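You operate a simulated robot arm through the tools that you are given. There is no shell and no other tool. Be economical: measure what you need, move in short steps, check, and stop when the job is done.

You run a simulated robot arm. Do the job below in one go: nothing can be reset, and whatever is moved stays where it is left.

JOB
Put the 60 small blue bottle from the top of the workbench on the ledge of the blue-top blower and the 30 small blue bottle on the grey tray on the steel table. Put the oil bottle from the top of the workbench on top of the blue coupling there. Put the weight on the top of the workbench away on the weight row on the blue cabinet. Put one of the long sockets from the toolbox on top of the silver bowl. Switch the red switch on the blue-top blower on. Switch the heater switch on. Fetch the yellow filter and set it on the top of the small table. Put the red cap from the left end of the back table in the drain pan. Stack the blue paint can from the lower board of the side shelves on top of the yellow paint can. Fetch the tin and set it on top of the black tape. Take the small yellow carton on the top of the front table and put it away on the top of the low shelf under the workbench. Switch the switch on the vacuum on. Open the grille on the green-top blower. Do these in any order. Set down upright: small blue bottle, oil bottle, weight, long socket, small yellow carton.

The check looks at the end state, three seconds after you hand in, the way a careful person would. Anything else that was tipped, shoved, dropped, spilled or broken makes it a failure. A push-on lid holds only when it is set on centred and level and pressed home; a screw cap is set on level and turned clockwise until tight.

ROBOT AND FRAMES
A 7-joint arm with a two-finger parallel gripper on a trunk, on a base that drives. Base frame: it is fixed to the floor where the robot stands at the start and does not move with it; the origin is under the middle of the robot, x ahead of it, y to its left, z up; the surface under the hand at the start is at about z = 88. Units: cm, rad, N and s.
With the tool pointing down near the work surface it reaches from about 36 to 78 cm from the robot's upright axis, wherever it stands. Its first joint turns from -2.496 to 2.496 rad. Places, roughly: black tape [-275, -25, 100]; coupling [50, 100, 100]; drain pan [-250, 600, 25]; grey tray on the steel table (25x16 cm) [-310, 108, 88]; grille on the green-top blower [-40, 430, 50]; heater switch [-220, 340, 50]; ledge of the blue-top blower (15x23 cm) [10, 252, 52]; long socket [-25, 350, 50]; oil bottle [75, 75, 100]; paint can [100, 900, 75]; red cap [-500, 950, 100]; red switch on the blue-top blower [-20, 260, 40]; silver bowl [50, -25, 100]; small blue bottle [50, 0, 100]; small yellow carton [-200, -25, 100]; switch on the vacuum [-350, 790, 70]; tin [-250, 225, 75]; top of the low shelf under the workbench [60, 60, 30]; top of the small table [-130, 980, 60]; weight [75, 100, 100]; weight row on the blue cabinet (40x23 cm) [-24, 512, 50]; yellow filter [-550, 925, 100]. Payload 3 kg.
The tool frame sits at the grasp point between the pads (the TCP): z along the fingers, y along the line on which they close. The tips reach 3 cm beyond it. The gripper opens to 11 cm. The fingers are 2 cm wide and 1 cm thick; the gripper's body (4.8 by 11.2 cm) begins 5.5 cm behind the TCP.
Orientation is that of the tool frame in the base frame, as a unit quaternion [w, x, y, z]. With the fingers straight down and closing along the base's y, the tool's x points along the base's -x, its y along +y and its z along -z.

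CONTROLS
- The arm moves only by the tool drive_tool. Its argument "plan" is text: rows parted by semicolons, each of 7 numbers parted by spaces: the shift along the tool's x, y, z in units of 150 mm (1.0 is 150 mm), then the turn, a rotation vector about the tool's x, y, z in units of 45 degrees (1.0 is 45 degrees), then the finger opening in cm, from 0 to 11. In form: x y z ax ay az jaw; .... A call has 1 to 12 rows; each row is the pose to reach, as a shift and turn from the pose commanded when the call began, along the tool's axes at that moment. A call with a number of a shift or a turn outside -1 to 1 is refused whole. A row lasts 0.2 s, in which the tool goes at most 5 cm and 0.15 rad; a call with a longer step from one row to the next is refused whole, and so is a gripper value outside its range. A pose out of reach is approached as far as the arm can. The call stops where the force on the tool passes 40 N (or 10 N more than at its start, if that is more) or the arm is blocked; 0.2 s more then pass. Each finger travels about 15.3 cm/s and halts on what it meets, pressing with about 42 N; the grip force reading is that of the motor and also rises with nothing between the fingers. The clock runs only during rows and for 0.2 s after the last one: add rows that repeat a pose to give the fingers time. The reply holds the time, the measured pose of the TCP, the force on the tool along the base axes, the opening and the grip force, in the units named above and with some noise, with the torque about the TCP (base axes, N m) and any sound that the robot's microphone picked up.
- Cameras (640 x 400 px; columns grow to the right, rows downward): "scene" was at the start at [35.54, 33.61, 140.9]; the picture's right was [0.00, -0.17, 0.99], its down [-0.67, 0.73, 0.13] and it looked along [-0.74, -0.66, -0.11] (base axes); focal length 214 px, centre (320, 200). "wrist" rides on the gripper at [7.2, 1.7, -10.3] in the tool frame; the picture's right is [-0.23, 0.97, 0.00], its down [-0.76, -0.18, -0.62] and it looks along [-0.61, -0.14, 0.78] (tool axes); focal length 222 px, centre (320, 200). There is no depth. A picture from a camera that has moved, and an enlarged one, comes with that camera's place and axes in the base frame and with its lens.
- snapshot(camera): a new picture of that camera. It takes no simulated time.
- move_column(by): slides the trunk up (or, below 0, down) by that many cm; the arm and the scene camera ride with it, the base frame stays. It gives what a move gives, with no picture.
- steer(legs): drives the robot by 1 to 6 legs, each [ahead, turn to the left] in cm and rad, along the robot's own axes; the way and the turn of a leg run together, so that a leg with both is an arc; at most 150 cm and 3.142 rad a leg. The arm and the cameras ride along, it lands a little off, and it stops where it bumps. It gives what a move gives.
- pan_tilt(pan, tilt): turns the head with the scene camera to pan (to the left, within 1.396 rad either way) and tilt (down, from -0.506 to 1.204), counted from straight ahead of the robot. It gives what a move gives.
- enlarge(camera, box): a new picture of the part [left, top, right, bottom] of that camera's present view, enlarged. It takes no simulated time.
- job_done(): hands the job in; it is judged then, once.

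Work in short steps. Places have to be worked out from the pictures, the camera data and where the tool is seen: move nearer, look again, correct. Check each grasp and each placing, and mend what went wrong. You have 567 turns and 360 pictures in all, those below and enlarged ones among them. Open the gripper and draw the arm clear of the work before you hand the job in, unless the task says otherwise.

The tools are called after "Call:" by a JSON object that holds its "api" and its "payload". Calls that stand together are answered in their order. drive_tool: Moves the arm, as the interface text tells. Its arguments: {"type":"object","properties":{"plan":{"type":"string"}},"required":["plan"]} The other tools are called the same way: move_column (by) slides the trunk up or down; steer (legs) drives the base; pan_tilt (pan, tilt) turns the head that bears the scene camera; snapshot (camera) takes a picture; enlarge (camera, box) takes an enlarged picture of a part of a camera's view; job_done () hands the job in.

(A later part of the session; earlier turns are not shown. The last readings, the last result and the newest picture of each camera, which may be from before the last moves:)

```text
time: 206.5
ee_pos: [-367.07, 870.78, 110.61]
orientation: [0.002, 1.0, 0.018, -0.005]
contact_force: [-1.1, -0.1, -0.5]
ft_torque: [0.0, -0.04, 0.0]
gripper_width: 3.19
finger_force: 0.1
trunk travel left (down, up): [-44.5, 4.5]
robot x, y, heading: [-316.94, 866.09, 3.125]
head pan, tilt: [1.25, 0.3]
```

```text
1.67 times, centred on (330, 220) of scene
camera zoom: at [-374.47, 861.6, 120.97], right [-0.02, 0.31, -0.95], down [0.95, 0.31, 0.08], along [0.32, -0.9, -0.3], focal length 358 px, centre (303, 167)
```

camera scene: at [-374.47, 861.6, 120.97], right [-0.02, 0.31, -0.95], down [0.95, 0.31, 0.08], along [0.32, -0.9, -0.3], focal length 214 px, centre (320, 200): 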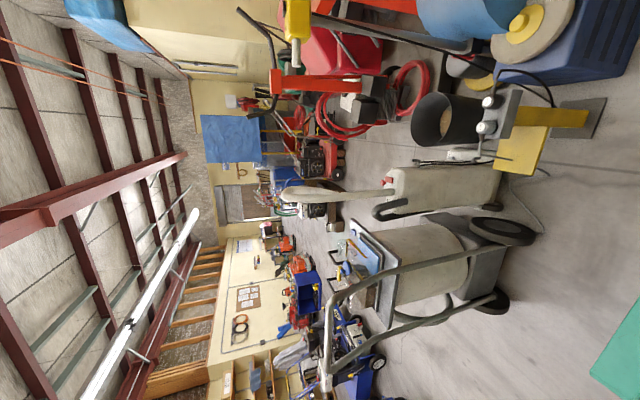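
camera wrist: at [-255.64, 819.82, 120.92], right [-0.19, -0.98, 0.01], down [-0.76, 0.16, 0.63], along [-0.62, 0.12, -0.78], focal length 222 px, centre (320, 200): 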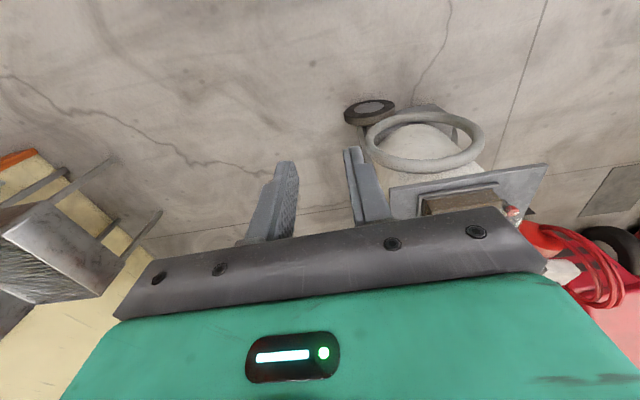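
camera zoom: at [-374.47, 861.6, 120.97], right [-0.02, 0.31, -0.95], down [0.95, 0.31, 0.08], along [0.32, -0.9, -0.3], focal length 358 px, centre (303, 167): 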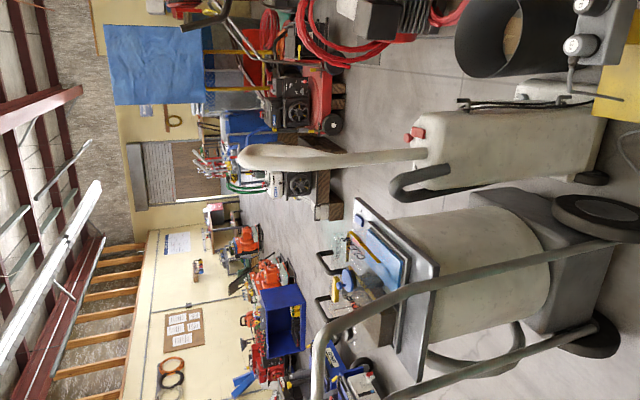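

The white vacuum has a red switch at its top, at about (-355,791,70), matching the listed place; a tall wand rises behind it. I raise the trunk and move to face it.

Call:
{"api": "move_column", "payload": {"by": 4}}

Call:
{"api": "steer", "payload": {"legs": [[0, 0.95], [12, 0]]}}

Call:
{"api": "pan_tilt", "payload": {"pan": 0, "tilt": 0}}

Call:
{"api": "snapshot", "payload": {"camera": "scene"}}

Call:
{"api": "snapshot", "payload": {"camera": "wrist"}}

```text
time: 207.3
ee_pos: [-367.11, 870.81, 114.55]
orientation: [0.002, 1.0, 0.018, -0.006]
contact_force: [-0.1, -0.2, -0.1]
ft_torque: [-0.01, 0.03, 0.01]
gripper_width: 3.19
finger_force: 0.1
trunk travel left (down, up): [-48.5, 0.5]
robot x, y, heading: [-317.18, 865.68, 3.125]
head pan, tilt: [1.25, 0.3]
```

```text
time: 211.1
ee_pos: [-357.2, 818.03, 114.7]
orientation: [0.006, 0.879, 0.476, -0.004]
contact_force: [-0.3, -0.2, -0.4]
ft_torque: [-0.05, -0.05, 0.0]
gripper_width: 3.21
finger_force: 0.1
trunk travel left (down, up): [-48.5, 0.5]
robot x, y, heading: [-326.88, 857.37, -2.205]
head pan, tilt: [1.25, 0.3]
```

```text
time: 212.5
ee_pos: [-357.15, 818.02, 114.61]
orientation: [0.005, 0.88, 0.476, -0.004]
contact_force: [1.0, 0.2, -0.5]
ft_torque: [0.03, 0.03, 0.01]
gripper_width: 3.18
finger_force: 0.0
trunk travel left (down, up): [-48.5, 0.5]
robot x, y, heading: [-326.83, 857.35, -2.208]
head pan, tilt: [0.0, 0.0]
```

```text
292 pictures are left
camera scene: at [-362.82, 808.77, 118.96], right [-0.84, 0.55, -0.01], down [0.55, 0.84, -0.01], along [0.0, -0.01, -1.0], focal length 214 px, centre (320, 200)
```

scene: 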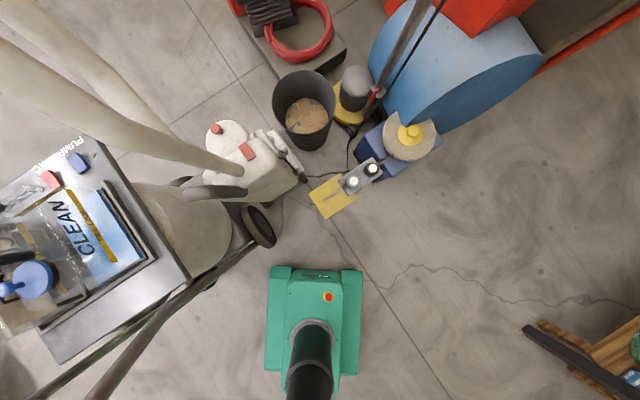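

```text
291 pictures are left
camera wrist: at [-351.83, 823.35, 125.02], right [0.69, -0.72, 0.01], down [-0.57, -0.53, 0.63], along [-0.45, -0.44, -0.78], focal length 222 px, centre (320, 200)
```

wrist: 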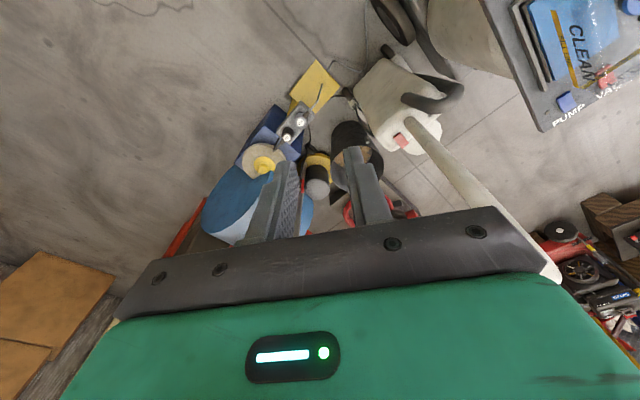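

The red pad on the white vacuum computes to (-355,790) at z=70, matching the listed spot. I zoom in to see its form.

Call:
{"api": "enlarge", "payload": {"camera": "scene", "box": [170, 90, 330, 220]}}

Call:
{"api": "enlarge", "payload": {"camera": "wrist", "box": [340, 40, 480, 180]}}

```text
3.08 times, centred on (250, 155) of scene
camera zoom: at [-362.82, 808.77, 118.96], right [-0.84, 0.55, -0.01], down [0.55, 0.84, -0.01], along [0.0, -0.01, -1.0], focal length 660 px, centre (535, 338)
```

zoom: 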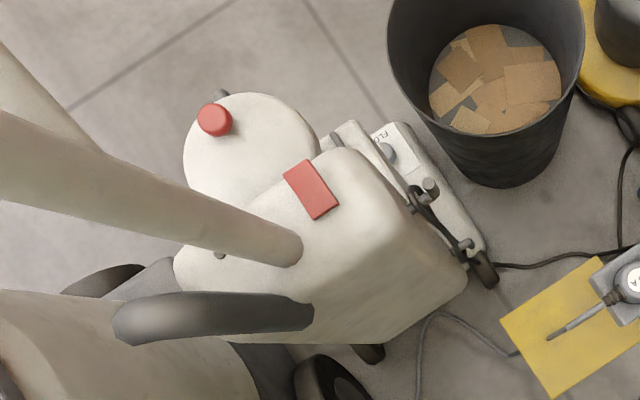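

```text
2.86 times, centred on (410, 110) of wrist
camera zoom: at [-351.83, 823.35, 125.02], right [0.69, -0.72, 0.01], down [-0.57, -0.53, 0.63], along [-0.45, -0.44, -0.78], focal length 635 px, centre (63, 457)
```

zoom: 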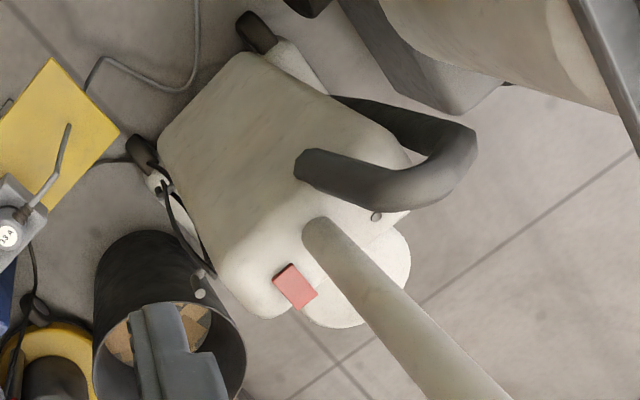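

It's a flat red rocker with a vertical wand ~4.5 cm beside it on the robot's present side. I relocate to about (-371,851) facing -y so the wand sits to the side of the arm.

Call:
{"api": "steer", "payload": {"legs": [[0, -0.8], [36, 0], [0, 1.6]]}}

Call:
{"api": "snapshot", "payload": {"camera": "scene"}}

```text
time: 220.9
ee_pos: [-354.9, 803.79, 114.68]
orientation: [0.006, 0.624, 0.781, -0.002]
contact_force: [0.2, 0.8, 0.0]
ft_torque: [-0.03, -0.06, -0.01]
gripper_width: 3.2
finger_force: 0.0
trunk travel left (down, up): [-48.5, 0.5]
robot x, y, heading: [-366.9, 852.14, -1.403]
head pan, tilt: [0.0, 0.0]
```

```text
288 pictures are left
camera scene: at [-352.14, 792.88, 118.97], right [-0.98, -0.22, -0.01], down [-0.22, 0.98, -0.01], along [0.01, -0.01, -1.0], focal length 214 px, centre (320, 200)
```

scene: 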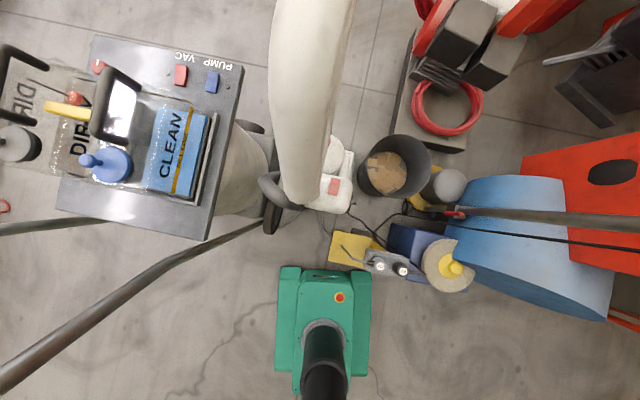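

The wand leans away from the robot, and the hand orientation already suits: I'll press with the +y fingertip of the opened gripper so the palm stays clear. I move near, open, lower the trunk and look closely.

Call:
{"api": "drive_tool", "payload": {"plan": "-0.18 -0.237 0 0 0 0 7; -0.37 -0.474 0 0 0 0 11; -0.37 -0.474 0 0 0 0 11"}}

Call:
{"api": "move_column", "payload": {"by": -24}}

Call:
{"api": "enlarge", "payload": {"camera": "scene", "box": [180, 100, 400, 300]}}

Call:
{"api": "snapshot", "payload": {"camera": "wrist"}}

```text
time: 221.7
ee_pos: [-360.71, 796.67, 114.57]
orientation: [0.007, 0.624, 0.782, -0.001]
contact_force: [-0.8, -0.5, 0.3]
ft_torque: [0.02, -0.08, -0.01]
gripper_width: 10.99
finger_force: 0.1
trunk travel left (down, up): [-48.5, 0.5]
robot x, y, heading: [-367.06, 852.24, -1.404]
head pan, tilt: [0.0, 0.0]
```

```text
time: 224.2
ee_pos: [-360.54, 796.78, 90.61]
orientation: [0.006, 0.624, 0.782, -0.002]
contact_force: [-0.1, 0.1, 0.4]
ft_torque: [0.01, 0.0, 0.0]
gripper_width: 10.98
finger_force: 0.0
trunk travel left (down, up): [-24.5, 24.5]
robot x, y, heading: [-366.72, 852.37, -1.405]
head pan, tilt: [0.0, 0.0]
```

```text
2.00 times, centred on (290, 200) of scene
camera zoom: at [-357.73, 785.96, 94.93], right [-0.98, -0.22, -0.01], down [-0.22, 0.98, -0.01], along [0.01, -0.01, -1.0], focal length 429 px, centre (380, 200)
```

zoom: 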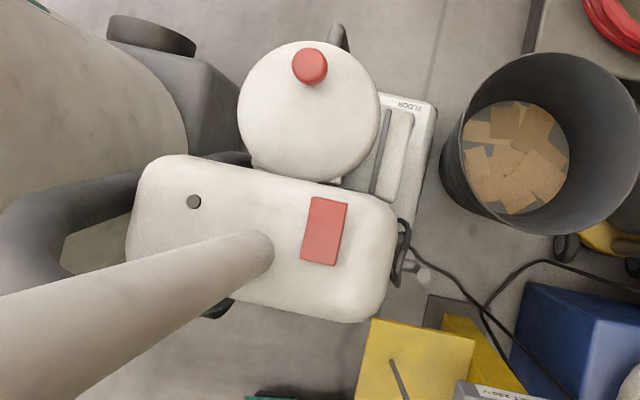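

```text
286 pictures are left
camera wrist: at [-360.6, 804.34, 101.0], right [1.0, -0.01, 0.01], down [-0.01, -0.78, 0.63], along [0.0, -0.63, -0.78], focal length 222 px, centre (320, 200)
```

wrist: 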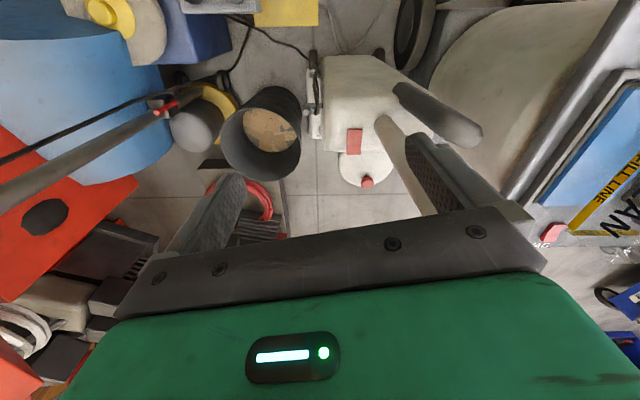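

I get a triangulated switch position (-354.7,788.65,64.6). I zoom in further to see which end of the rocker is up.

Call:
{"api": "enlarge", "payload": {"camera": "scene", "box": [265, 185, 320, 245]}}

Call:
{"api": "enlarge", "payload": {"camera": "wrist", "box": [320, 110, 390, 170]}}

```text
6.67 times, centred on (292, 215) of scene
camera zoom: at [-357.73, 785.96, 94.93], right [-0.98, -0.22, -0.01], down [-0.22, 0.98, -0.01], along [0.01, -0.01, -1.0], focal length 1430 px, centre (503, 100)
```

zoom: 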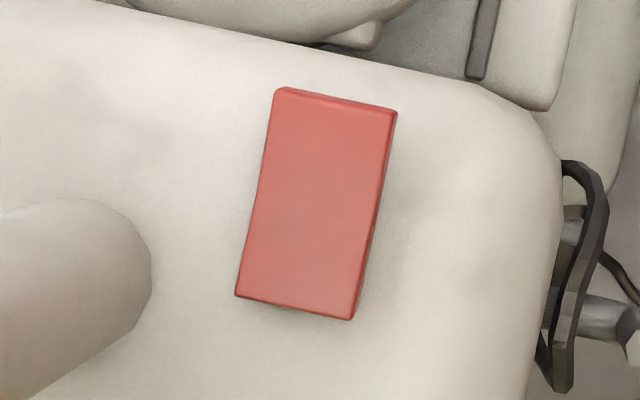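

```text
6.67 times, centred on (355, 140) of wrist
camera zoom: at [-360.6, 804.34, 101.0], right [1.0, -0.01, 0.01], down [-0.01, -0.78, 0.63], along [0.0, -0.63, -0.78], focal length 1481 px, centre (87, 600)
```

zoom: 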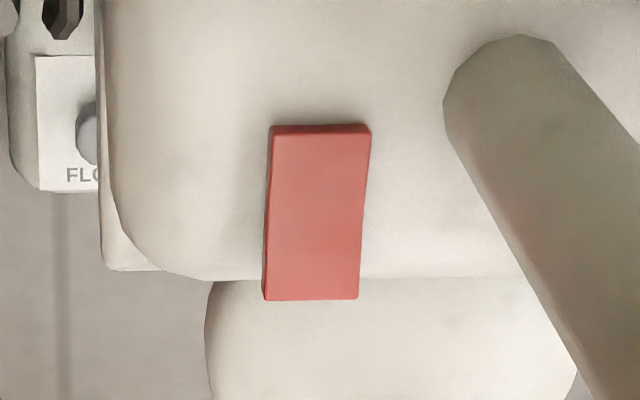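

The -y end of the rocker is the raised one. I move the +y fingertip above that end at (-354.1,787.1) and lower to just above it.

Call:
{"api": "drive_tool", "payload": {"plan": "-0.24 -0.04 0 0 0 0 11; -0.48 -0.08 0 0 0 0 11; -0.724 -0.124 0 0 0 0 11; -0.724 -0.124 0.3 0 0 0 11; -0.724 -0.124 0.6 0 0 0 11; -0.724 -0.124 0.9 0 0 0 11; -0.724 -0.124 1 0 0 0 11"}}

Call:
{"api": "snapshot", "payload": {"camera": "wrist"}}

Call:
{"api": "pan_tilt", "payload": {"pan": -0.3, "tilt": 0.6}}

Call:
{"api": "snapshot", "payload": {"camera": "scene"}}

```text
time: 225.8
ee_pos: [-359.69, 785.8, 75.57]
orientation: [0.005, 0.624, 0.782, 0.0]
contact_force: [0.2, 0.8, -0.5]
ft_torque: [-0.01, 0.0, 0.0]
gripper_width: 10.99
finger_force: 0.1
trunk travel left (down, up): [-24.5, 24.5]
robot x, y, heading: [-366.96, 852.35, -1.404]
head pan, tilt: [0.0, 0.0]
```

```text
283 pictures are left
camera wrist: at [-359.74, 793.37, 85.97], right [1.0, -0.01, 0.01], down [-0.01, -0.78, 0.63], along [0.0, -0.63, -0.78], focal length 222 px, centre (320, 200)
```

wrist: 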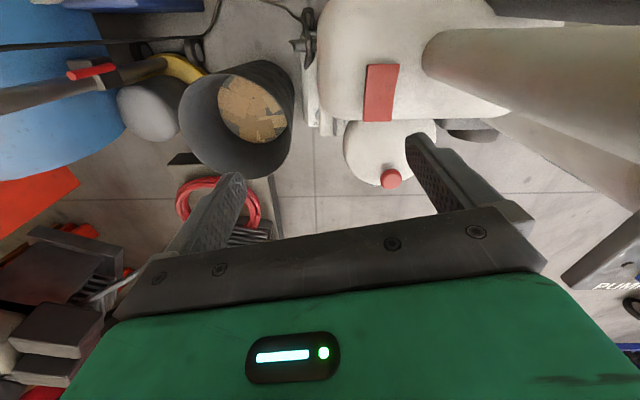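

```text
time: 226.8
ee_pos: [-359.61, 785.8, 75.58]
orientation: [0.005, 0.624, 0.781, 0.0]
contact_force: [-0.7, 0.3, 0.3]
ft_torque: [-0.01, 0.02, 0.03]
gripper_width: 11.0
finger_force: 0.1
trunk travel left (down, up): [-24.5, 24.5]
robot x, y, heading: [-366.7, 852.02, -1.403]
head pan, tilt: [-0.3, 0.6]
```

```text
282 pictures are left
camera scene: at [-360.65, 779.78, 80.42], right [-0.93, -0.21, 0.29], down [-0.02, 0.85, 0.53], along [-0.36, 0.49, -0.8], focal length 214 px, centre (320, 200)
```

scene: 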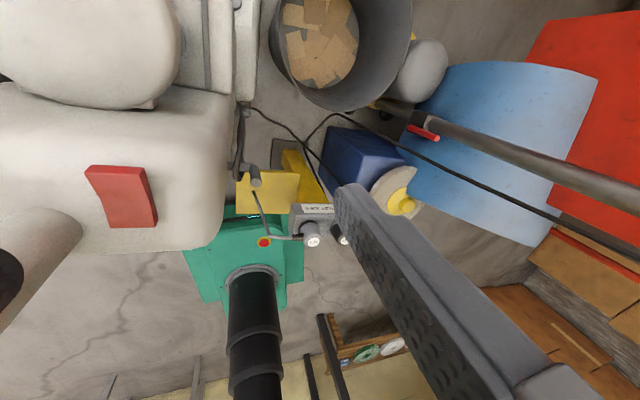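

Fingertip lines up with the -y end (small shift -0.5 cm). I lower to contact in small steps and press.

Call:
{"api": "drive_tool", "payload": {"plan": "-0.02 -0.035 0.2 0 0 0 11; -0.02 -0.035 0.38 0 0 0 11; -0.02 -0.035 0.42 0 0 0 11; -0.02 -0.035 0.45 0 0 0 11; -0.02 -0.035 0.48 0 0 0 11; -0.02 -0.035 0.51 0 0 0 11; -0.02 -0.035 0.54 0 0 0 11; -0.02 -0.035 0.57 0 0 0 11"}}

Call:
{"api": "snapshot", "payload": {"camera": "wrist"}}

```text
time: 227.7
ee_pos: [-360.17, 784.89, 69.95]
orientation: [0.009, 0.623, 0.782, -0.004]
contact_force: [-1.4, 1.9, 13.4]
ft_torque: [0.34, -0.79, 0.26]
gripper_width: 10.99
finger_force: 0.1
trunk travel left (down, up): [-24.5, 24.5]
robot x, y, heading: [-366.77, 852.68, -1.4]
head pan, tilt: [-0.3, 0.6]
stopped in row 4: the force on the tool passed its limit at 48 N (the readings are from after the stop); the commanded pose is now the measured one
```

```text
281 pictures are left
camera wrist: at [-360.27, 792.67, 80.12], right [1.0, 0.0, 0.01], down [-0.01, -0.77, 0.64], along [0.0, -0.64, -0.77], focal length 222 px, centre (320, 200)
```

wrist: 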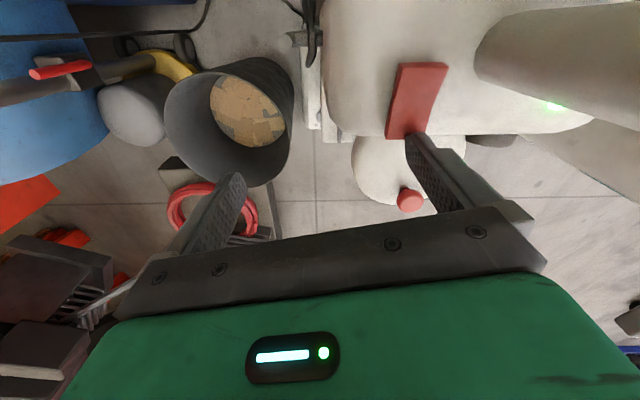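

A green lamp has lit on the vacuum: it's on. I lift away and verify.

Call:
{"api": "drive_tool", "payload": {"plan": "0 0 -0.2 0 0 0 11; 0 0 -0.5 0 0 0 11; 0 0 -0.8 0 0 0 11; 0.2 0 -1 0 0 0 11; 0.5 0 -1 0 0 0 11; 0.8 0 -1 0 0 0 11"}}

Call:
{"api": "snapshot", "payload": {"camera": "wrist"}}

```text
time: 229.1
ee_pos: [-363.01, 797.03, 84.54]
orientation: [0.008, 0.624, 0.782, -0.003]
contact_force: [0.0, -0.8, 0.2]
ft_torque: [0.02, -0.01, 0.01]
gripper_width: 11.03
finger_force: 0.0
trunk travel left (down, up): [-24.5, 24.5]
robot x, y, heading: [-367.16, 851.93, -1.404]
head pan, tilt: [-0.3, 0.6]
```

```text
280 pictures are left
camera wrist: at [-363.12, 804.69, 94.9], right [1.0, -0.01, 0.01], down [-0.01, -0.77, 0.63], along [0.0, -0.63, -0.77], focal length 222 px, centre (320, 200)
```

wrist: 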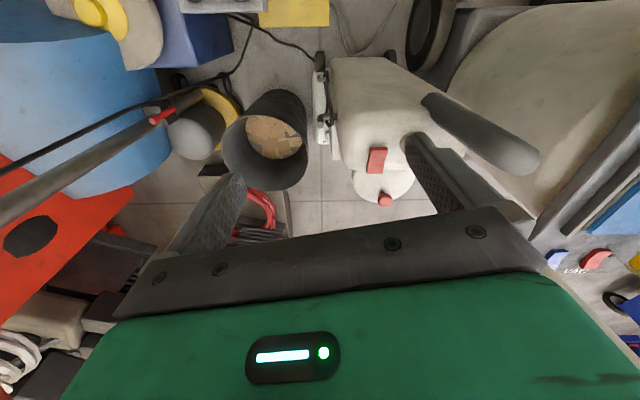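

Now the back table: I raise the trunk, turn to -x and look along the corridor; also recheck the vacuum lamp.

Call:
{"api": "move_column", "payload": {"by": 24}}

Call:
{"api": "pan_tilt", "payload": {"pan": 0, "tilt": 0}}

Call:
{"api": "enlarge", "payload": {"camera": "scene", "box": [220, 130, 380, 260]}}

Call:
{"api": "steer", "payload": {"legs": [[-14, 0], [0, -1.74], [40, 0]]}}

Call:
{"api": "pan_tilt", "payload": {"pan": -0.4, "tilt": -0.5}}

Call:
{"api": "snapshot", "payload": {"camera": "scene"}}

```text
time: 231.6
ee_pos: [-363.06, 796.93, 108.57]
orientation: [0.007, 0.623, 0.782, -0.002]
contact_force: [1.2, -0.7, -0.1]
ft_torque: [-0.02, 0.05, -0.04]
gripper_width: 10.98
finger_force: 0.1
trunk travel left (down, up): [-48.5, 0.5]
robot x, y, heading: [-367.13, 852.29, -1.406]
head pan, tilt: [-0.3, 0.6]
```

```text
time: 232.6
ee_pos: [-363.04, 797.02, 108.62]
orientation: [0.006, 0.624, 0.782, -0.003]
contact_force: [0.0, 0.7, -0.9]
ft_torque: [0.02, -0.03, -0.01]
gripper_width: 11.04
finger_force: 0.0
trunk travel left (down, up): [-48.5, 0.5]
robot x, y, heading: [-366.95, 852.2, -1.407]
head pan, tilt: [0.0, 0.0]
```

```text
3.08 times, centred on (300, 195) of scene
camera zoom: at [-360.25, 786.26, 112.92], right [-0.97, -0.22, -0.01], down [-0.22, 0.97, -0.01], along [0.01, -0.01, -1.0], focal length 660 px, centre (382, 215)
```

zoom: 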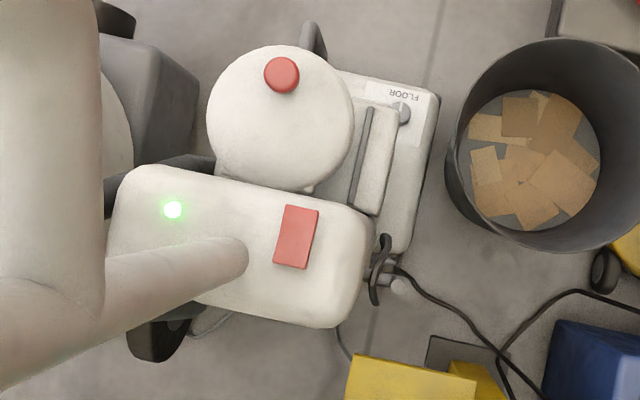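

```text
time: 238.5
ee_pos: [-423.34, 875.39, 108.55]
orientation: [0.002, 1.0, -0.006, -0.005]
contact_force: [-0.8, 0.0, -0.5]
ft_torque: [-0.01, -0.03, -0.04]
gripper_width: 11.0
finger_force: 0.1
trunk travel left (down, up): [-48.5, 0.5]
robot x, y, heading: [-369.21, 858.46, 3.102]
head pan, tilt: [0.0, 0.0]
stopped in leg 2: the robot was blocked; the commanded pose is now the measured one
```

```text
time: 239.5
ee_pos: [-423.36, 875.17, 108.7]
orientation: [0.002, 1.0, -0.007, -0.006]
contact_force: [-0.3, 0.7, 0.8]
ft_torque: [0.02, 0.03, 0.02]
gripper_width: 11.02
finger_force: 0.0
trunk travel left (down, up): [-48.5, 0.5]
robot x, y, heading: [-369.42, 858.53, 3.106]
head pan, tilt: [-0.4, -0.499]
```

```text
278 pictures are left
camera scene: at [-437.86, 878.07, 115.78], right [0.02, 0.92, 0.38], down [0.88, 0.17, -0.45], along [-0.48, 0.34, -0.81], focal length 214 px, centre (320, 200)
```

scene: 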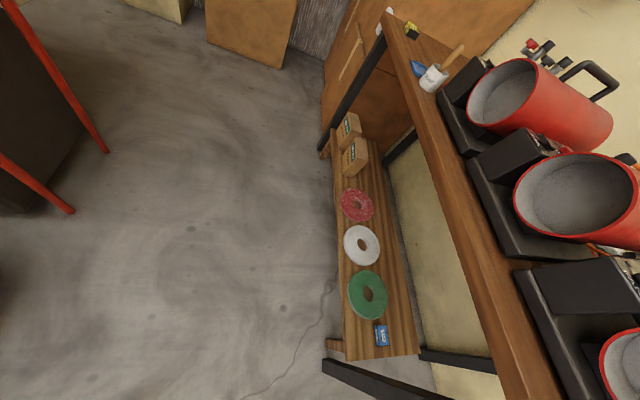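

The vacuum lamp stays green. The turn stopped just short; I check the yellow stand near the base for any touch.

Call:
{"api": "pan_tilt", "payload": {"pan": 0.9, "tilt": 0.5}}

Call:
{"api": "snapshot", "payload": {"camera": "scene"}}

```text
time: 240.9
ee_pos: [-423.37, 875.31, 108.68]
orientation: [0.002, 1.0, -0.007, -0.006]
contact_force: [0.4, 0.6, 0.2]
ft_torque: [0.02, -0.04, -0.01]
gripper_width: 11.01
finger_force: 0.1
trunk travel left (down, up): [-48.5, 0.5]
robot x, y, heading: [-369.41, 858.61, 3.103]
head pan, tilt: [0.901, 0.499]
```

```text
277 pictures are left
camera scene: at [-429.38, 868.23, 116.25], right [0.0, 0.62, -0.79], down [0.89, 0.36, 0.28], along [0.46, -0.7, -0.55], focal length 214 px, centre (320, 200)
```

scene: 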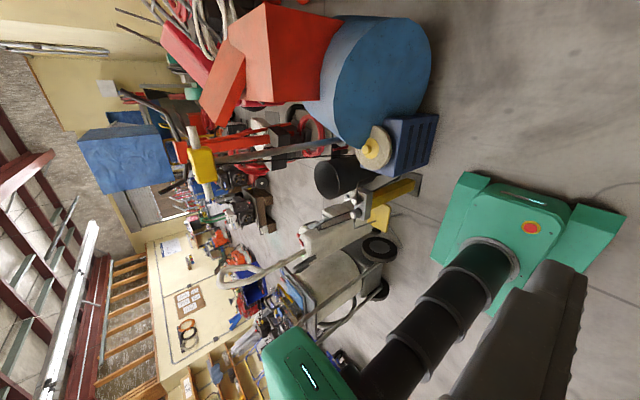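

All undisturbed. I drive on along the corridor to the table's left end and look at it.

Call:
{"api": "steer", "payload": {"legs": [[0, 0.04], [120, 0]]}}

Call:
{"api": "pan_tilt", "payload": {"pan": -0.9, "tilt": -0.1}}

Call:
{"api": "snapshot", "payload": {"camera": "scene"}}

```text
time: 247.5
ee_pos: [-545.41, 873.4, 108.61]
orientation: [0.003, 1.0, 0.01, -0.006]
contact_force: [-0.1, -0.2, -0.5]
ft_torque: [0.03, 0.0, -0.01]
gripper_width: 11.0
finger_force: 0.1
trunk travel left (down, up): [-48.5, 0.5]
robot x, y, heading: [-490.59, 858.3, 3.143]
head pan, tilt: [0.901, 0.499]
```

```text
time: 249.3
ee_pos: [-545.13, 873.21, 108.68]
orientation: [0.004, 1.0, 0.009, -0.005]
contact_force: [32.2, -5.8, -18.3]
ft_torque: [-0.73, 0.3, -1.31]
gripper_width: 10.99
finger_force: 0.0
trunk travel left (down, up): [-48.5, 0.5]
robot x, y, heading: [-490.33, 858.27, 3.139]
head pan, tilt: [-0.901, -0.099]
```

```text
276 pictures are left
camera scene: at [-556.2, 879.78, 116.16], right [-0.01, 0.65, 0.76], down [1.0, 0.06, -0.04], along [-0.07, 0.76, -0.65], focal length 214 px, centre (320, 200)
```

scene: 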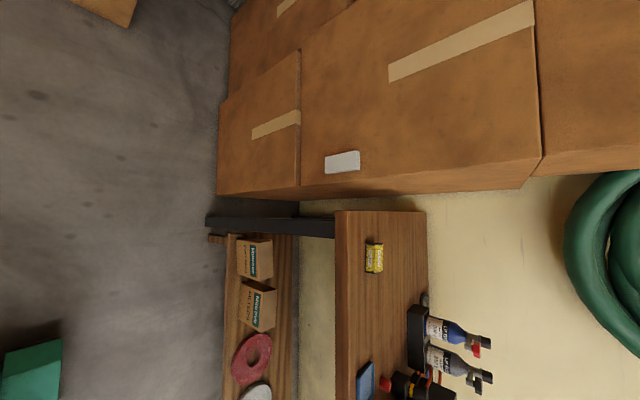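

The hand/camera is pressing on the cardboard stack (32 N). I back off immediately.

Call:
{"api": "steer", "payload": {"legs": [[-12, 0]]}}

Call:
{"api": "snapshot", "payload": {"camera": "scene"}}

```text
time: 250.5
ee_pos: [-533.38, 873.2, 108.67]
orientation: [0.003, 1.0, 0.01, -0.006]
contact_force: [-0.3, 0.3, 0.2]
ft_torque: [-0.03, -0.01, -0.03]
gripper_width: 11.0
finger_force: 0.1
trunk travel left (down, up): [-48.5, 0.5]
robot x, y, heading: [-478.23, 858.45, 3.142]
head pan, tilt: [-0.901, -0.099]
```

```text
275 pictures are left
camera scene: at [-544.91, 879.78, 116.56], right [0.0, 0.63, 0.78], down [0.99, 0.1, -0.07], along [-0.12, 0.77, -0.62], focal length 214 px, centre (320, 200)
```

scene: 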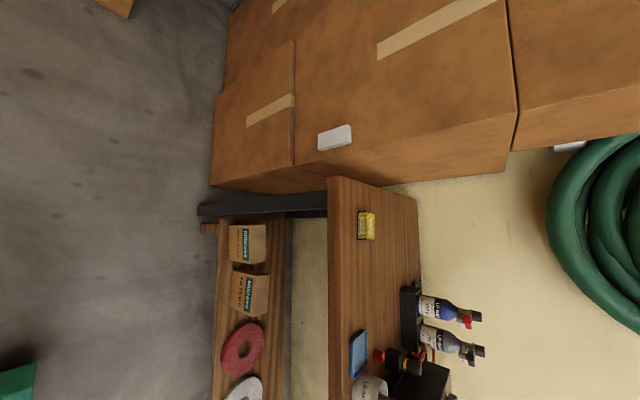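

The boxes look unmoved. Filter (small yellow block) at about (-545,932.5,90). I zoom for the red cap near the cup.

Call:
{"api": "enlarge", "payload": {"camera": "scene", "box": [320, 180, 500, 400]}}

Call:
{"api": "pan_tilt", "payload": {"pan": -0.9, "tilt": 0.4}}

Call:
{"api": "snapshot", "payload": {"camera": "scene"}}

```text
1.82 times, centred on (410, 290) of scene
camera zoom: at [-544.91, 879.78, 116.56], right [0.0, 0.63, 0.78], down [0.99, 0.1, -0.07], along [-0.12, 0.77, -0.62], focal length 390 px, centre (156, 36)
```

zoom: 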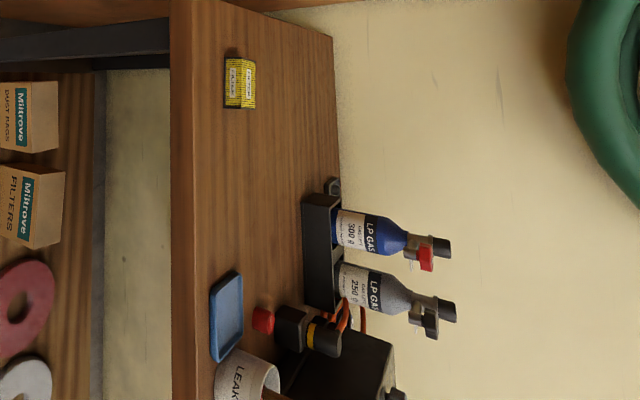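

```text
time: 251.4
ee_pos: [-533.3, 873.19, 108.66]
orientation: [0.003, 1.0, 0.01, -0.006]
contact_force: [-0.2, 0.0, 0.3]
ft_torque: [0.0, 0.04, -0.03]
gripper_width: 10.99
finger_force: 0.0
trunk travel left (down, up): [-48.5, 0.5]
robot x, y, heading: [-478.61, 858.61, 3.137]
head pan, tilt: [-0.901, 0.4]
```

```text
273 pictures are left
camera scene: at [-540.35, 880.31, 116.19], right [0.0, 0.63, 0.78], down [0.93, -0.28, 0.23], along [0.37, 0.73, -0.58], focal length 214 px, centre (320, 200)
```

scene: 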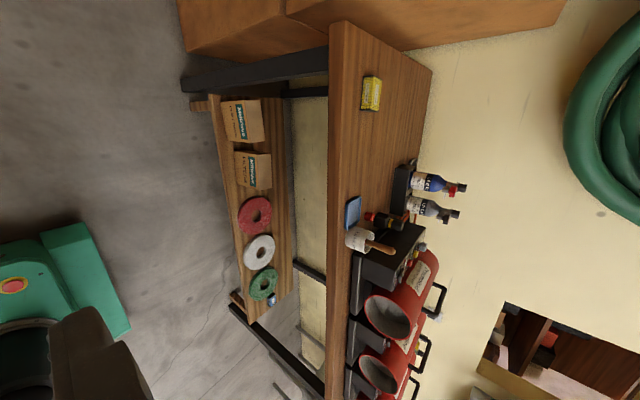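

The red cap is at about (-511,937). First the filter. I raise and retract the hand, then angle the base toward the filter.

Call:
{"api": "drive_tool", "payload": {"plan": "0.2 0 -0.25 0 0 0 11; 0.4 0 -0.5 0 0 0 11; 0.6 0 -0.75 0 0 0 11; 0.8 0 -0.95 0 0 0 11; 1 0 -1 0 0 0 11"}}

Call:
{"api": "pan_tilt", "payload": {"pan": 0, "tilt": 0.3}}

Call:
{"api": "steer", "payload": {"legs": [[18, 0], [0, -1.0], [8, 0]]}}

Call:
{"api": "snapshot", "payload": {"camera": "scene"}}

Call:
{"api": "snapshot", "payload": {"camera": "wrist"}}

```text
time: 252.6
ee_pos: [-518.2, 873.89, 123.78]
orientation: [0.003, 1.0, 0.01, -0.007]
contact_force: [-1.1, 0.0, -0.4]
ft_torque: [0.02, 0.02, -0.01]
gripper_width: 11.03
finger_force: 0.0
trunk travel left (down, up): [-48.5, 0.5]
robot x, y, heading: [-478.73, 858.43, 3.136]
head pan, tilt: [-0.901, 0.4]
```

```text
time: 253.8
ee_pos: [-518.34, 874.01, 123.74]
orientation: [0.003, 1.0, 0.01, -0.006]
contact_force: [-0.8, -0.4, -0.4]
ft_torque: [0.02, 0.0, -0.02]
gripper_width: 11.01
finger_force: 0.1
trunk travel left (down, up): [-48.5, 0.5]
robot x, y, heading: [-478.61, 858.06, 3.137]
head pan, tilt: [0.0, 0.3]
```

```text
time: 258.6
ee_pos: [-511.05, 906.62, 123.76]
orientation: [-0.001, 0.889, -0.459, -0.007]
contact_force: [0.1, 0.3, -0.4]
ft_torque: [-0.01, -0.02, 0.03]
gripper_width: 11.01
finger_force: 0.1
trunk travel left (down, up): [-48.5, 0.5]
robot x, y, heading: [-503.24, 863.94, 2.162]
head pan, tilt: [0.0, 0.3]
```

```text
272 pictures are left
camera scene: at [-515.21, 913.23, 127.64], right [0.81, 0.58, -0.01], down [0.56, -0.78, 0.28], along [0.16, -0.23, -0.96], focal length 214 px, centre (320, 200)
```

scene: 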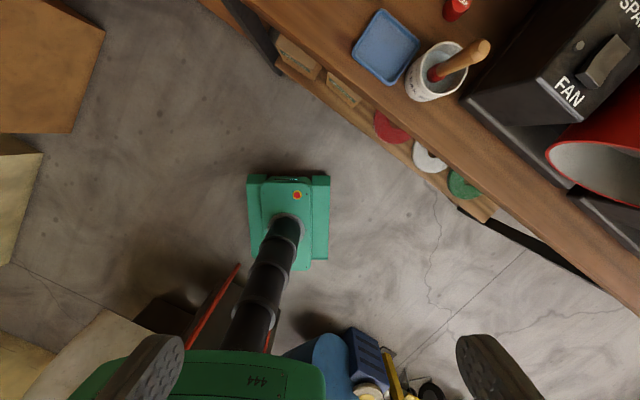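

```text
271 pictures are left
camera wrist: at [-507.97, 899.76, 134.03], right [-0.93, -0.38, 0.01], down [-0.29, 0.72, 0.63], along [-0.25, 0.58, -0.78], focal length 222 px, centre (320, 200)
```

wrist: 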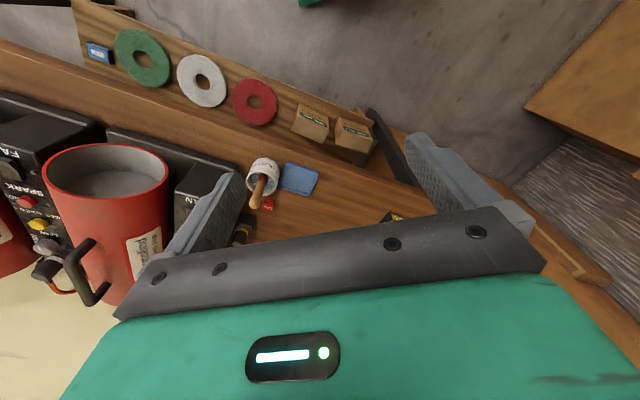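

I advance 12 cm more (shelf front is at y≈930, ample margin) to bring the filter within reach.

Call:
{"api": "steer", "payload": {"legs": [[12, 0]]}}

Call:
{"api": "pan_tilt", "payload": {"pan": 0, "tilt": -0.3}}

Call:
{"api": "snapshot", "payload": {"camera": "scene"}}

```text
time: 259.8
ee_pos: [-517.54, 916.41, 123.7]
orientation: [-0.001, 0.889, -0.459, -0.007]
contact_force: [-0.7, -0.6, 0.0]
ft_torque: [-0.01, 0.05, -0.01]
gripper_width: 11.01
finger_force: 0.1
trunk travel left (down, up): [-48.5, 0.5]
robot x, y, heading: [-510.14, 873.56, 2.166]
head pan, tilt: [0.0, 0.3]
```

```text
time: 260.8
ee_pos: [-517.5, 916.54, 123.71]
orientation: [0.0, 0.889, -0.459, -0.007]
contact_force: [-0.5, 0.3, -0.5]
ft_torque: [0.0, 0.0, 0.01]
gripper_width: 10.99
finger_force: 0.0
trunk travel left (down, up): [-48.5, 0.5]
robot x, y, heading: [-509.66, 873.53, 2.167]
head pan, tilt: [0.0, -0.3]
```

```text
270 pictures are left
camera scene: at [-524.87, 927.4, 129.28], right [0.82, 0.58, -0.01], down [0.55, -0.78, -0.31], along [-0.18, 0.25, -0.95], focal length 214 px, centre (320, 200)
```

scene: 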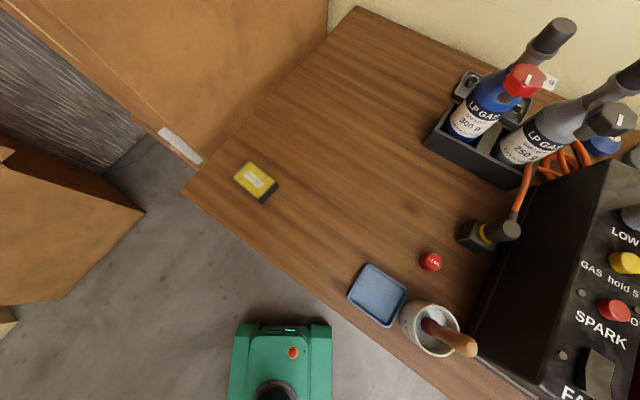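

The filter lies flat at (-545,933.5), ~7.5 cm along x and ~4 cm along y. I'll grip its long axis (hand turned 35° clockwise so the camera stays away from the boxes).

Call:
{"api": "drive_tool", "payload": {"plan": "-0.25 0.1 0.02 0 0 0.1 11; -0.5 0.2 0.04 0 0 0.2 11; -0.75 0.3 0.06 0 0 0.3 11; -1 0.42 0.08 0 0 0.39 11"}}

```text
time: 261.8
ee_pos: [-531.58, 925.2, 122.89]
orientation: [0.001, 0.808, -0.589, -0.006]
contact_force: [0.6, 0.2, -0.3]
ft_torque: [-0.04, 0.03, 0.0]
gripper_width: 11.0
finger_force: 0.0
trunk travel left (down, up): [-48.5, 0.5]
robot x, y, heading: [-509.66, 874.03, 2.171]
head pan, tilt: [0.0, -0.3]
```

Continue: finish turning, move above the filter and come down to z≈113.

Call:
{"api": "drive_tool", "payload": {"plan": "-0.2 0.17 0.16 0 0 0.116 11; -0.4 0.34 0.32 0 0 0.232 11; -0.6 0.51 0.48 0 0 0.348 11; -0.8 0.68 0.65 0 0 0.462 11"}}

Call:
{"api": "pan_tilt", "payload": {"pan": 0, "tilt": 0.3}}

Call:
{"api": "snapshot", "payload": {"camera": "scene"}}

Call:
{"api": "snapshot", "payload": {"camera": "wrist"}}

```text
time: 262.8
ee_pos: [-544.96, 933.43, 113.3]
orientation: [-0.002, -0.688, 0.726, 0.006]
contact_force: [-0.2, 1.1, 0.1]
ft_torque: [0.01, 0.01, 0.0]
gripper_width: 11.02
finger_force: 0.2
trunk travel left (down, up): [-48.5, 0.5]
robot x, y, heading: [-510.06, 873.7, 2.164]
head pan, tilt: [0.0, -0.3]
```

```text
time: 263.8
ee_pos: [-544.94, 933.35, 113.31]
orientation: [-0.002, -0.688, 0.726, 0.008]
contact_force: [-0.2, -0.5, 0.1]
ft_torque: [-0.04, 0.0, -0.01]
gripper_width: 11.01
finger_force: 0.1
trunk travel left (down, up): [-48.5, 0.5]
robot x, y, heading: [-510.29, 873.82, 2.169]
head pan, tilt: [0.0, 0.3]
```

```text
269 pictures are left
camera scene: at [-544.12, 941.49, 117.28], right [1.0, -0.05, -0.01], down [-0.05, -0.96, 0.29], along [-0.03, -0.29, -0.96], focal length 214 px, centre (320, 200)
```

scene: 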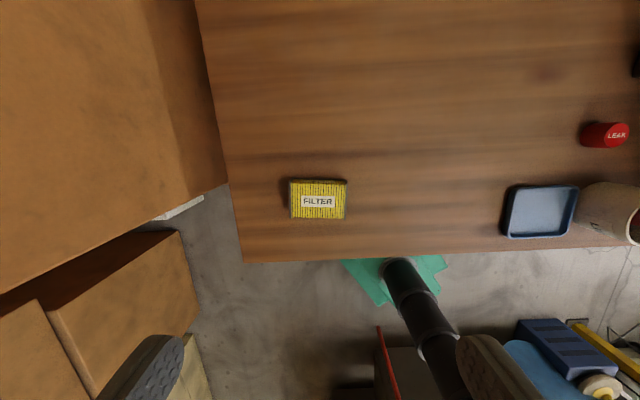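

```text
268 pictures are left
camera wrist: at [-546.95, 926.24, 123.77], right [-0.96, 0.28, 0.01], down [0.22, 0.75, 0.63], along [0.16, 0.6, -0.78], focal length 222 px, centre (320, 200)
```

wrist: 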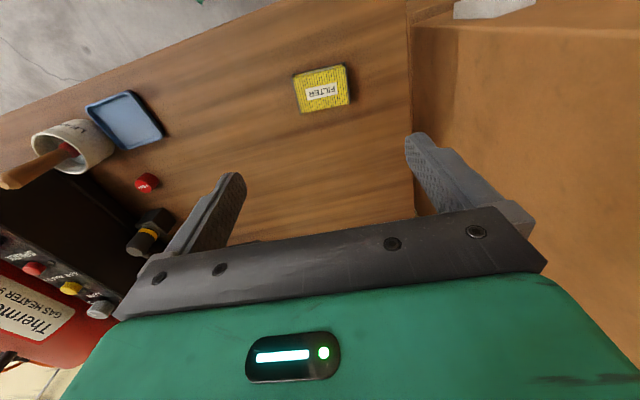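

It reads FILTER and is centred under the hand. I descend in two calls to about z=92.5 (tips 89.5).

Call:
{"api": "drive_tool", "payload": {"plan": "0 0.015 0.3 0 0 0 10; 0 0.015 0.6 0 0 0 10; 0 0.015 0.9 0 0 0 10; 0 0.015 1 0 0 0 10"}}

Call:
{"api": "drive_tool", "payload": {"plan": "0 0 0.2 0 0 0 10; 0 0 0.3 0 0 0 10; 0 0 0.36 0 0 0 10; 0 0 0.4 0 0 0 10"}}

Call:
{"api": "snapshot", "payload": {"camera": "scene"}}

Call:
{"api": "snapshot", "payload": {"camera": "wrist"}}

```text
time: 264.8
ee_pos: [-545.22, 933.58, 98.2]
orientation: [-0.002, -0.688, 0.725, 0.006]
contact_force: [-0.2, -0.1, 0.1]
ft_torque: [0.01, -0.01, 0.02]
gripper_width: 10.03
finger_force: 0.0
trunk travel left (down, up): [-48.5, 0.5]
robot x, y, heading: [-509.7, 873.99, 2.167]
head pan, tilt: [0.0, 0.3]
```

```text
time: 265.8
ee_pos: [-545.3, 933.53, 92.34]
orientation: [-0.002, -0.689, 0.725, 0.007]
contact_force: [-0.4, -0.6, -0.5]
ft_torque: [-0.03, -0.02, 0.04]
gripper_width: 10.0
finger_force: 0.1
trunk travel left (down, up): [-48.5, 0.5]
robot x, y, heading: [-509.83, 873.72, 2.167]
head pan, tilt: [0.0, 0.3]
```

```text
267 pictures are left
camera scene: at [-544.43, 941.75, 96.23], right [1.0, -0.05, -0.01], down [-0.05, -0.96, 0.29], along [-0.03, -0.29, -0.96], focal length 214 px, centre (320, 200)
```

scene: 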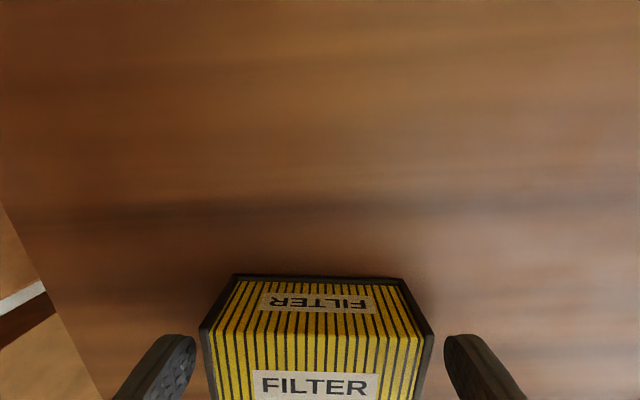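

```text
266 pictures are left
camera wrist: at [-547.27, 926.51, 102.73], right [-0.96, 0.28, 0.01], down [0.22, 0.75, 0.63], along [0.16, 0.6, -0.78], focal length 222 px, centre (320, 200)
```

wrist: 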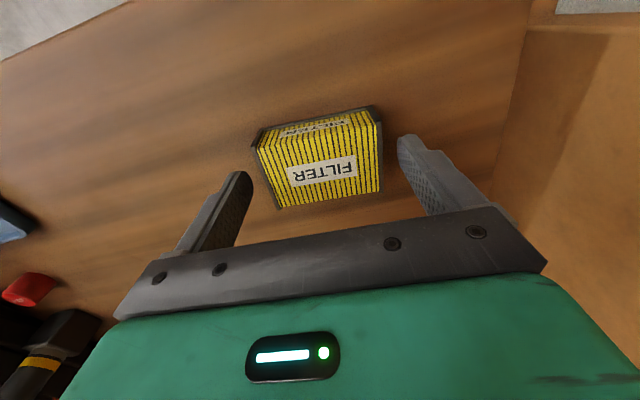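

Well straddled. I lower 0.7 cm more and close.

Call:
{"api": "drive_tool", "payload": {"plan": "0 0 0.03 0 0 0 10; 0 0 0.045 0 0 0 8; 0 0 0.045 0 0 0 6; 0 0 0.045 0 0 0 6; 0 0 0.045 0 0 0 6"}}

Call:
{"api": "drive_tool", "payload": {"plan": "0 0 -0.1 0 0 0 6; 0 0 -0.4 0 0 0 6; 0 0 -0.7 0 0 0 6; 0 0 -1 0 0 0 6"}}

Call:
{"api": "snapshot", "payload": {"camera": "wrist"}}

```text
time: 267.0
ee_pos: [-545.4, 933.66, 91.66]
orientation: [-0.002, -0.689, 0.725, 0.007]
contact_force: [1.3, 2.1, 6.1]
ft_torque: [0.05, -0.24, 0.04]
gripper_width: 7.39
finger_force: 42.1
trunk travel left (down, up): [-48.5, 0.5]
robot x, y, heading: [-509.79, 873.87, 2.17]
head pan, tilt: [0.0, 0.3]
```

```text
time: 268.0
ee_pos: [-545.1, 933.53, 106.81]
orientation: [-0.002, -0.688, 0.725, 0.007]
contact_force: [-0.7, 0.1, -0.7]
ft_torque: [0.0, 0.01, 0.01]
gripper_width: 7.42
finger_force: 41.9
trunk travel left (down, up): [-48.5, 0.5]
robot x, y, heading: [-509.76, 874.03, 2.165]
head pan, tilt: [0.0, 0.3]
```

```text
265 pictures are left
camera wrist: at [-547.12, 926.3, 117.17], right [-0.96, 0.28, 0.01], down [0.22, 0.75, 0.63], along [0.16, 0.6, -0.78], focal length 222 px, centre (320, 200)
```

wrist: 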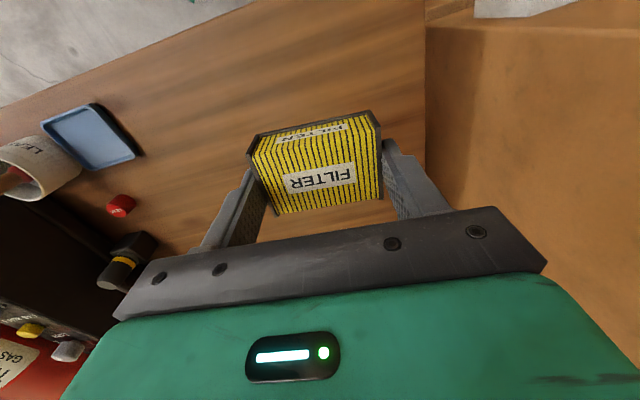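

Held firmly. I raise and draw the arm in over the robot's front, then back out.

Call:
{"api": "drive_tool", "payload": {"plan": "0 0 -0.3 0 0 0 6; 0.1 -0.2 -0.5 0 0 0 6; 0.3 -0.4 -0.65 0 0 0 6; 0.5 -0.6 -0.8 0 0 0 6; 0.7 -0.8 -0.9 0 0 0 6; 0.9 -1 -1 0 0 0 6"}}

Call:
{"api": "steer", "payload": {"legs": [[-15, 0], [0, 0.95]]}}

Call:
{"api": "pan_tilt", "payload": {"pan": 0, "tilt": 0}}

Call:
{"api": "snapshot", "payload": {"camera": "scene"}}

```text
time: 269.4
ee_pos: [-530.66, 919.31, 121.37]
orientation: [-0.001, -0.689, 0.725, 0.007]
contact_force: [-0.5, -0.1, -0.6]
ft_torque: [0.03, 0.02, 0.01]
gripper_width: 7.39
finger_force: 42.2
trunk travel left (down, up): [-48.5, 0.5]
robot x, y, heading: [-509.45, 873.74, 2.167]
head pan, tilt: [0.0, 0.3]
```

```text
time: 273.3
ee_pos: [-550.7, 870.86, 121.37]
orientation: [0.005, 0.943, -0.331, -0.005]
contact_force: [-0.2, 1.2, -0.6]
ft_torque: [-0.04, -0.01, -0.03]
gripper_width: 7.36
finger_force: 41.8
trunk travel left (down, up): [-48.5, 0.5]
robot x, y, heading: [-501.3, 864.85, 3.111]
head pan, tilt: [0.0, 0.3]
```

```text
time: 274.1
ee_pos: [-550.61, 870.92, 121.37]
orientation: [0.005, 0.944, -0.331, -0.005]
contact_force: [0.3, 0.5, -0.4]
ft_torque: [-0.05, 0.0, -0.03]
gripper_width: 7.39
finger_force: 41.8
trunk travel left (down, up): [-48.5, 0.5]
robot x, y, heading: [-501.49, 865.11, 3.11]
head pan, tilt: [0.0, 0.0]
```

```text
264 pictures are left
camera scene: at [-558.73, 877.73, 125.65], right [0.62, 0.78, -0.01], down [0.78, -0.62, -0.01], along [-0.01, -0.01, -1.0], focal length 214 px, centre (320, 200)
```

scene: 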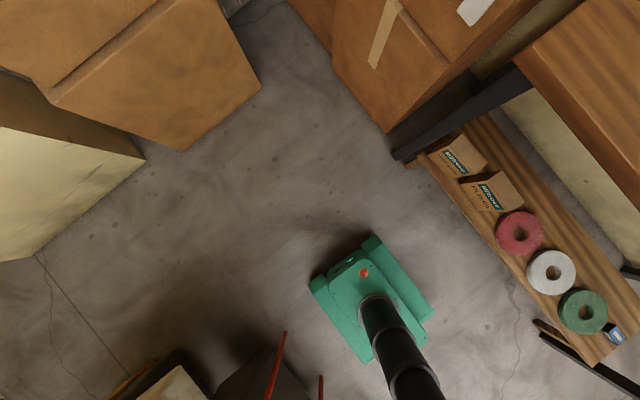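

I reverse straight along the corridor (it's clear) to x≈-230.

Call:
{"api": "steer", "payload": {"legs": [[-135, 0], [-135, 0]]}}

Call:
{"api": "pan_tilt", "payload": {"pan": -0.6, "tilt": 0.2}}

Call:
{"api": "snapshot", "payload": {"camera": "scene"}}

```text
time: 287.3
ee_pos: [-278.47, 858.14, 121.38]
orientation: [0.004, 0.938, -0.347, -0.006]
contact_force: [0.1, -0.1, -1.2]
ft_torque: [0.0, 0.0, -0.03]
gripper_width: 7.39
finger_force: 42.5
trunk travel left (down, up): [-48.5, 0.5]
robot x, y, heading: [-229.69, 850.71, 3.074]
head pan, tilt: [0.0, 0.0]
```

```text
time: 288.3
ee_pos: [-278.48, 858.06, 121.41]
orientation: [0.004, 0.938, -0.348, -0.006]
contact_force: [-0.1, 0.7, 0.4]
ft_torque: [0.0, -0.02, 0.04]
gripper_width: 7.36
finger_force: 42.5
trunk travel left (down, up): [-48.5, 0.5]
robot x, y, heading: [-229.56, 850.75, 3.074]
head pan, tilt: [-0.6, 0.201]
```

```text
263 pictures are left
camera scene: at [-281.53, 868.06, 126.93], right [0.55, 0.63, 0.55], down [0.67, -0.72, 0.16], along [0.5, 0.29, -0.82], focal length 214 px, centre (320, 200)
```

scene: 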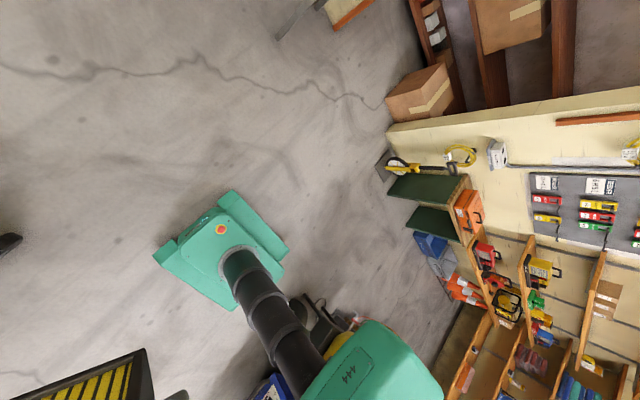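

Clear. I turn right to face the small table diagonally and advance.

Call:
{"api": "steer", "payload": {"legs": [[0, -2.3], [48, 0]]}}

Call:
{"api": "pan_tilt", "payload": {"pan": 0, "tilt": -0.3}}

Call:
{"api": "snapshot", "payload": {"camera": "scene"}}

Call:
{"api": "snapshot", "payload": {"camera": "wrist"}}

```text
time: 294.7
ee_pos: [-189.87, 880.56, 121.48]
orientation: [0.004, -0.047, 0.999, 0.006]
contact_force: [0.3, -0.5, -0.3]
ft_torque: [0.02, 0.01, 0.02]
gripper_width: 7.4
finger_force: 42.1
trunk travel left (down, up): [-48.5, 0.5]
robot x, y, heading: [-234.94, 856.89, 0.748]
head pan, tilt: [-0.6, 0.201]
stopped in leg 2: the robot was blocked; the commanded pose is now the measured one
```

```text
time: 295.7
ee_pos: [-189.95, 880.61, 121.55]
orientation: [0.004, -0.047, 0.999, 0.007]
contact_force: [-0.1, 0.6, 0.2]
ft_torque: [-0.04, 0.0, 0.01]
gripper_width: 7.36
finger_force: 42.3
trunk travel left (down, up): [-48.5, 0.5]
robot x, y, heading: [-235.16, 857.15, 0.748]
head pan, tilt: [0.0, -0.3]
```

```text
262 pictures are left
camera scene: at [-176.06, 881.67, 126.98], right [0.09, -1.0, -0.01], down [-0.95, -0.09, -0.3], along [0.3, 0.04, -0.95], focal length 214 px, centre (320, 200)
```

scene: 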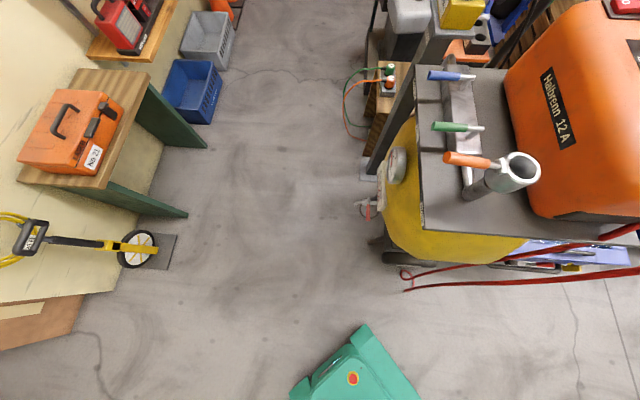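

```text
261 pictures are left
camera wrist: at [-197.38, 881.51, 131.92], right [0.13, 0.99, 0.01], down [0.77, -0.11, 0.63], along [0.62, -0.07, -0.78], focal length 222 px, centre (320, 200)
```

wrist: 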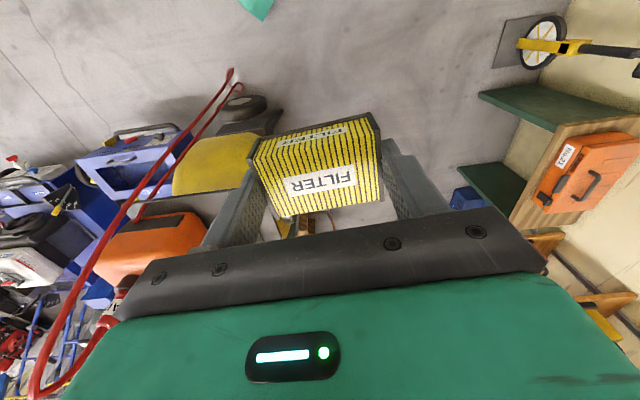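

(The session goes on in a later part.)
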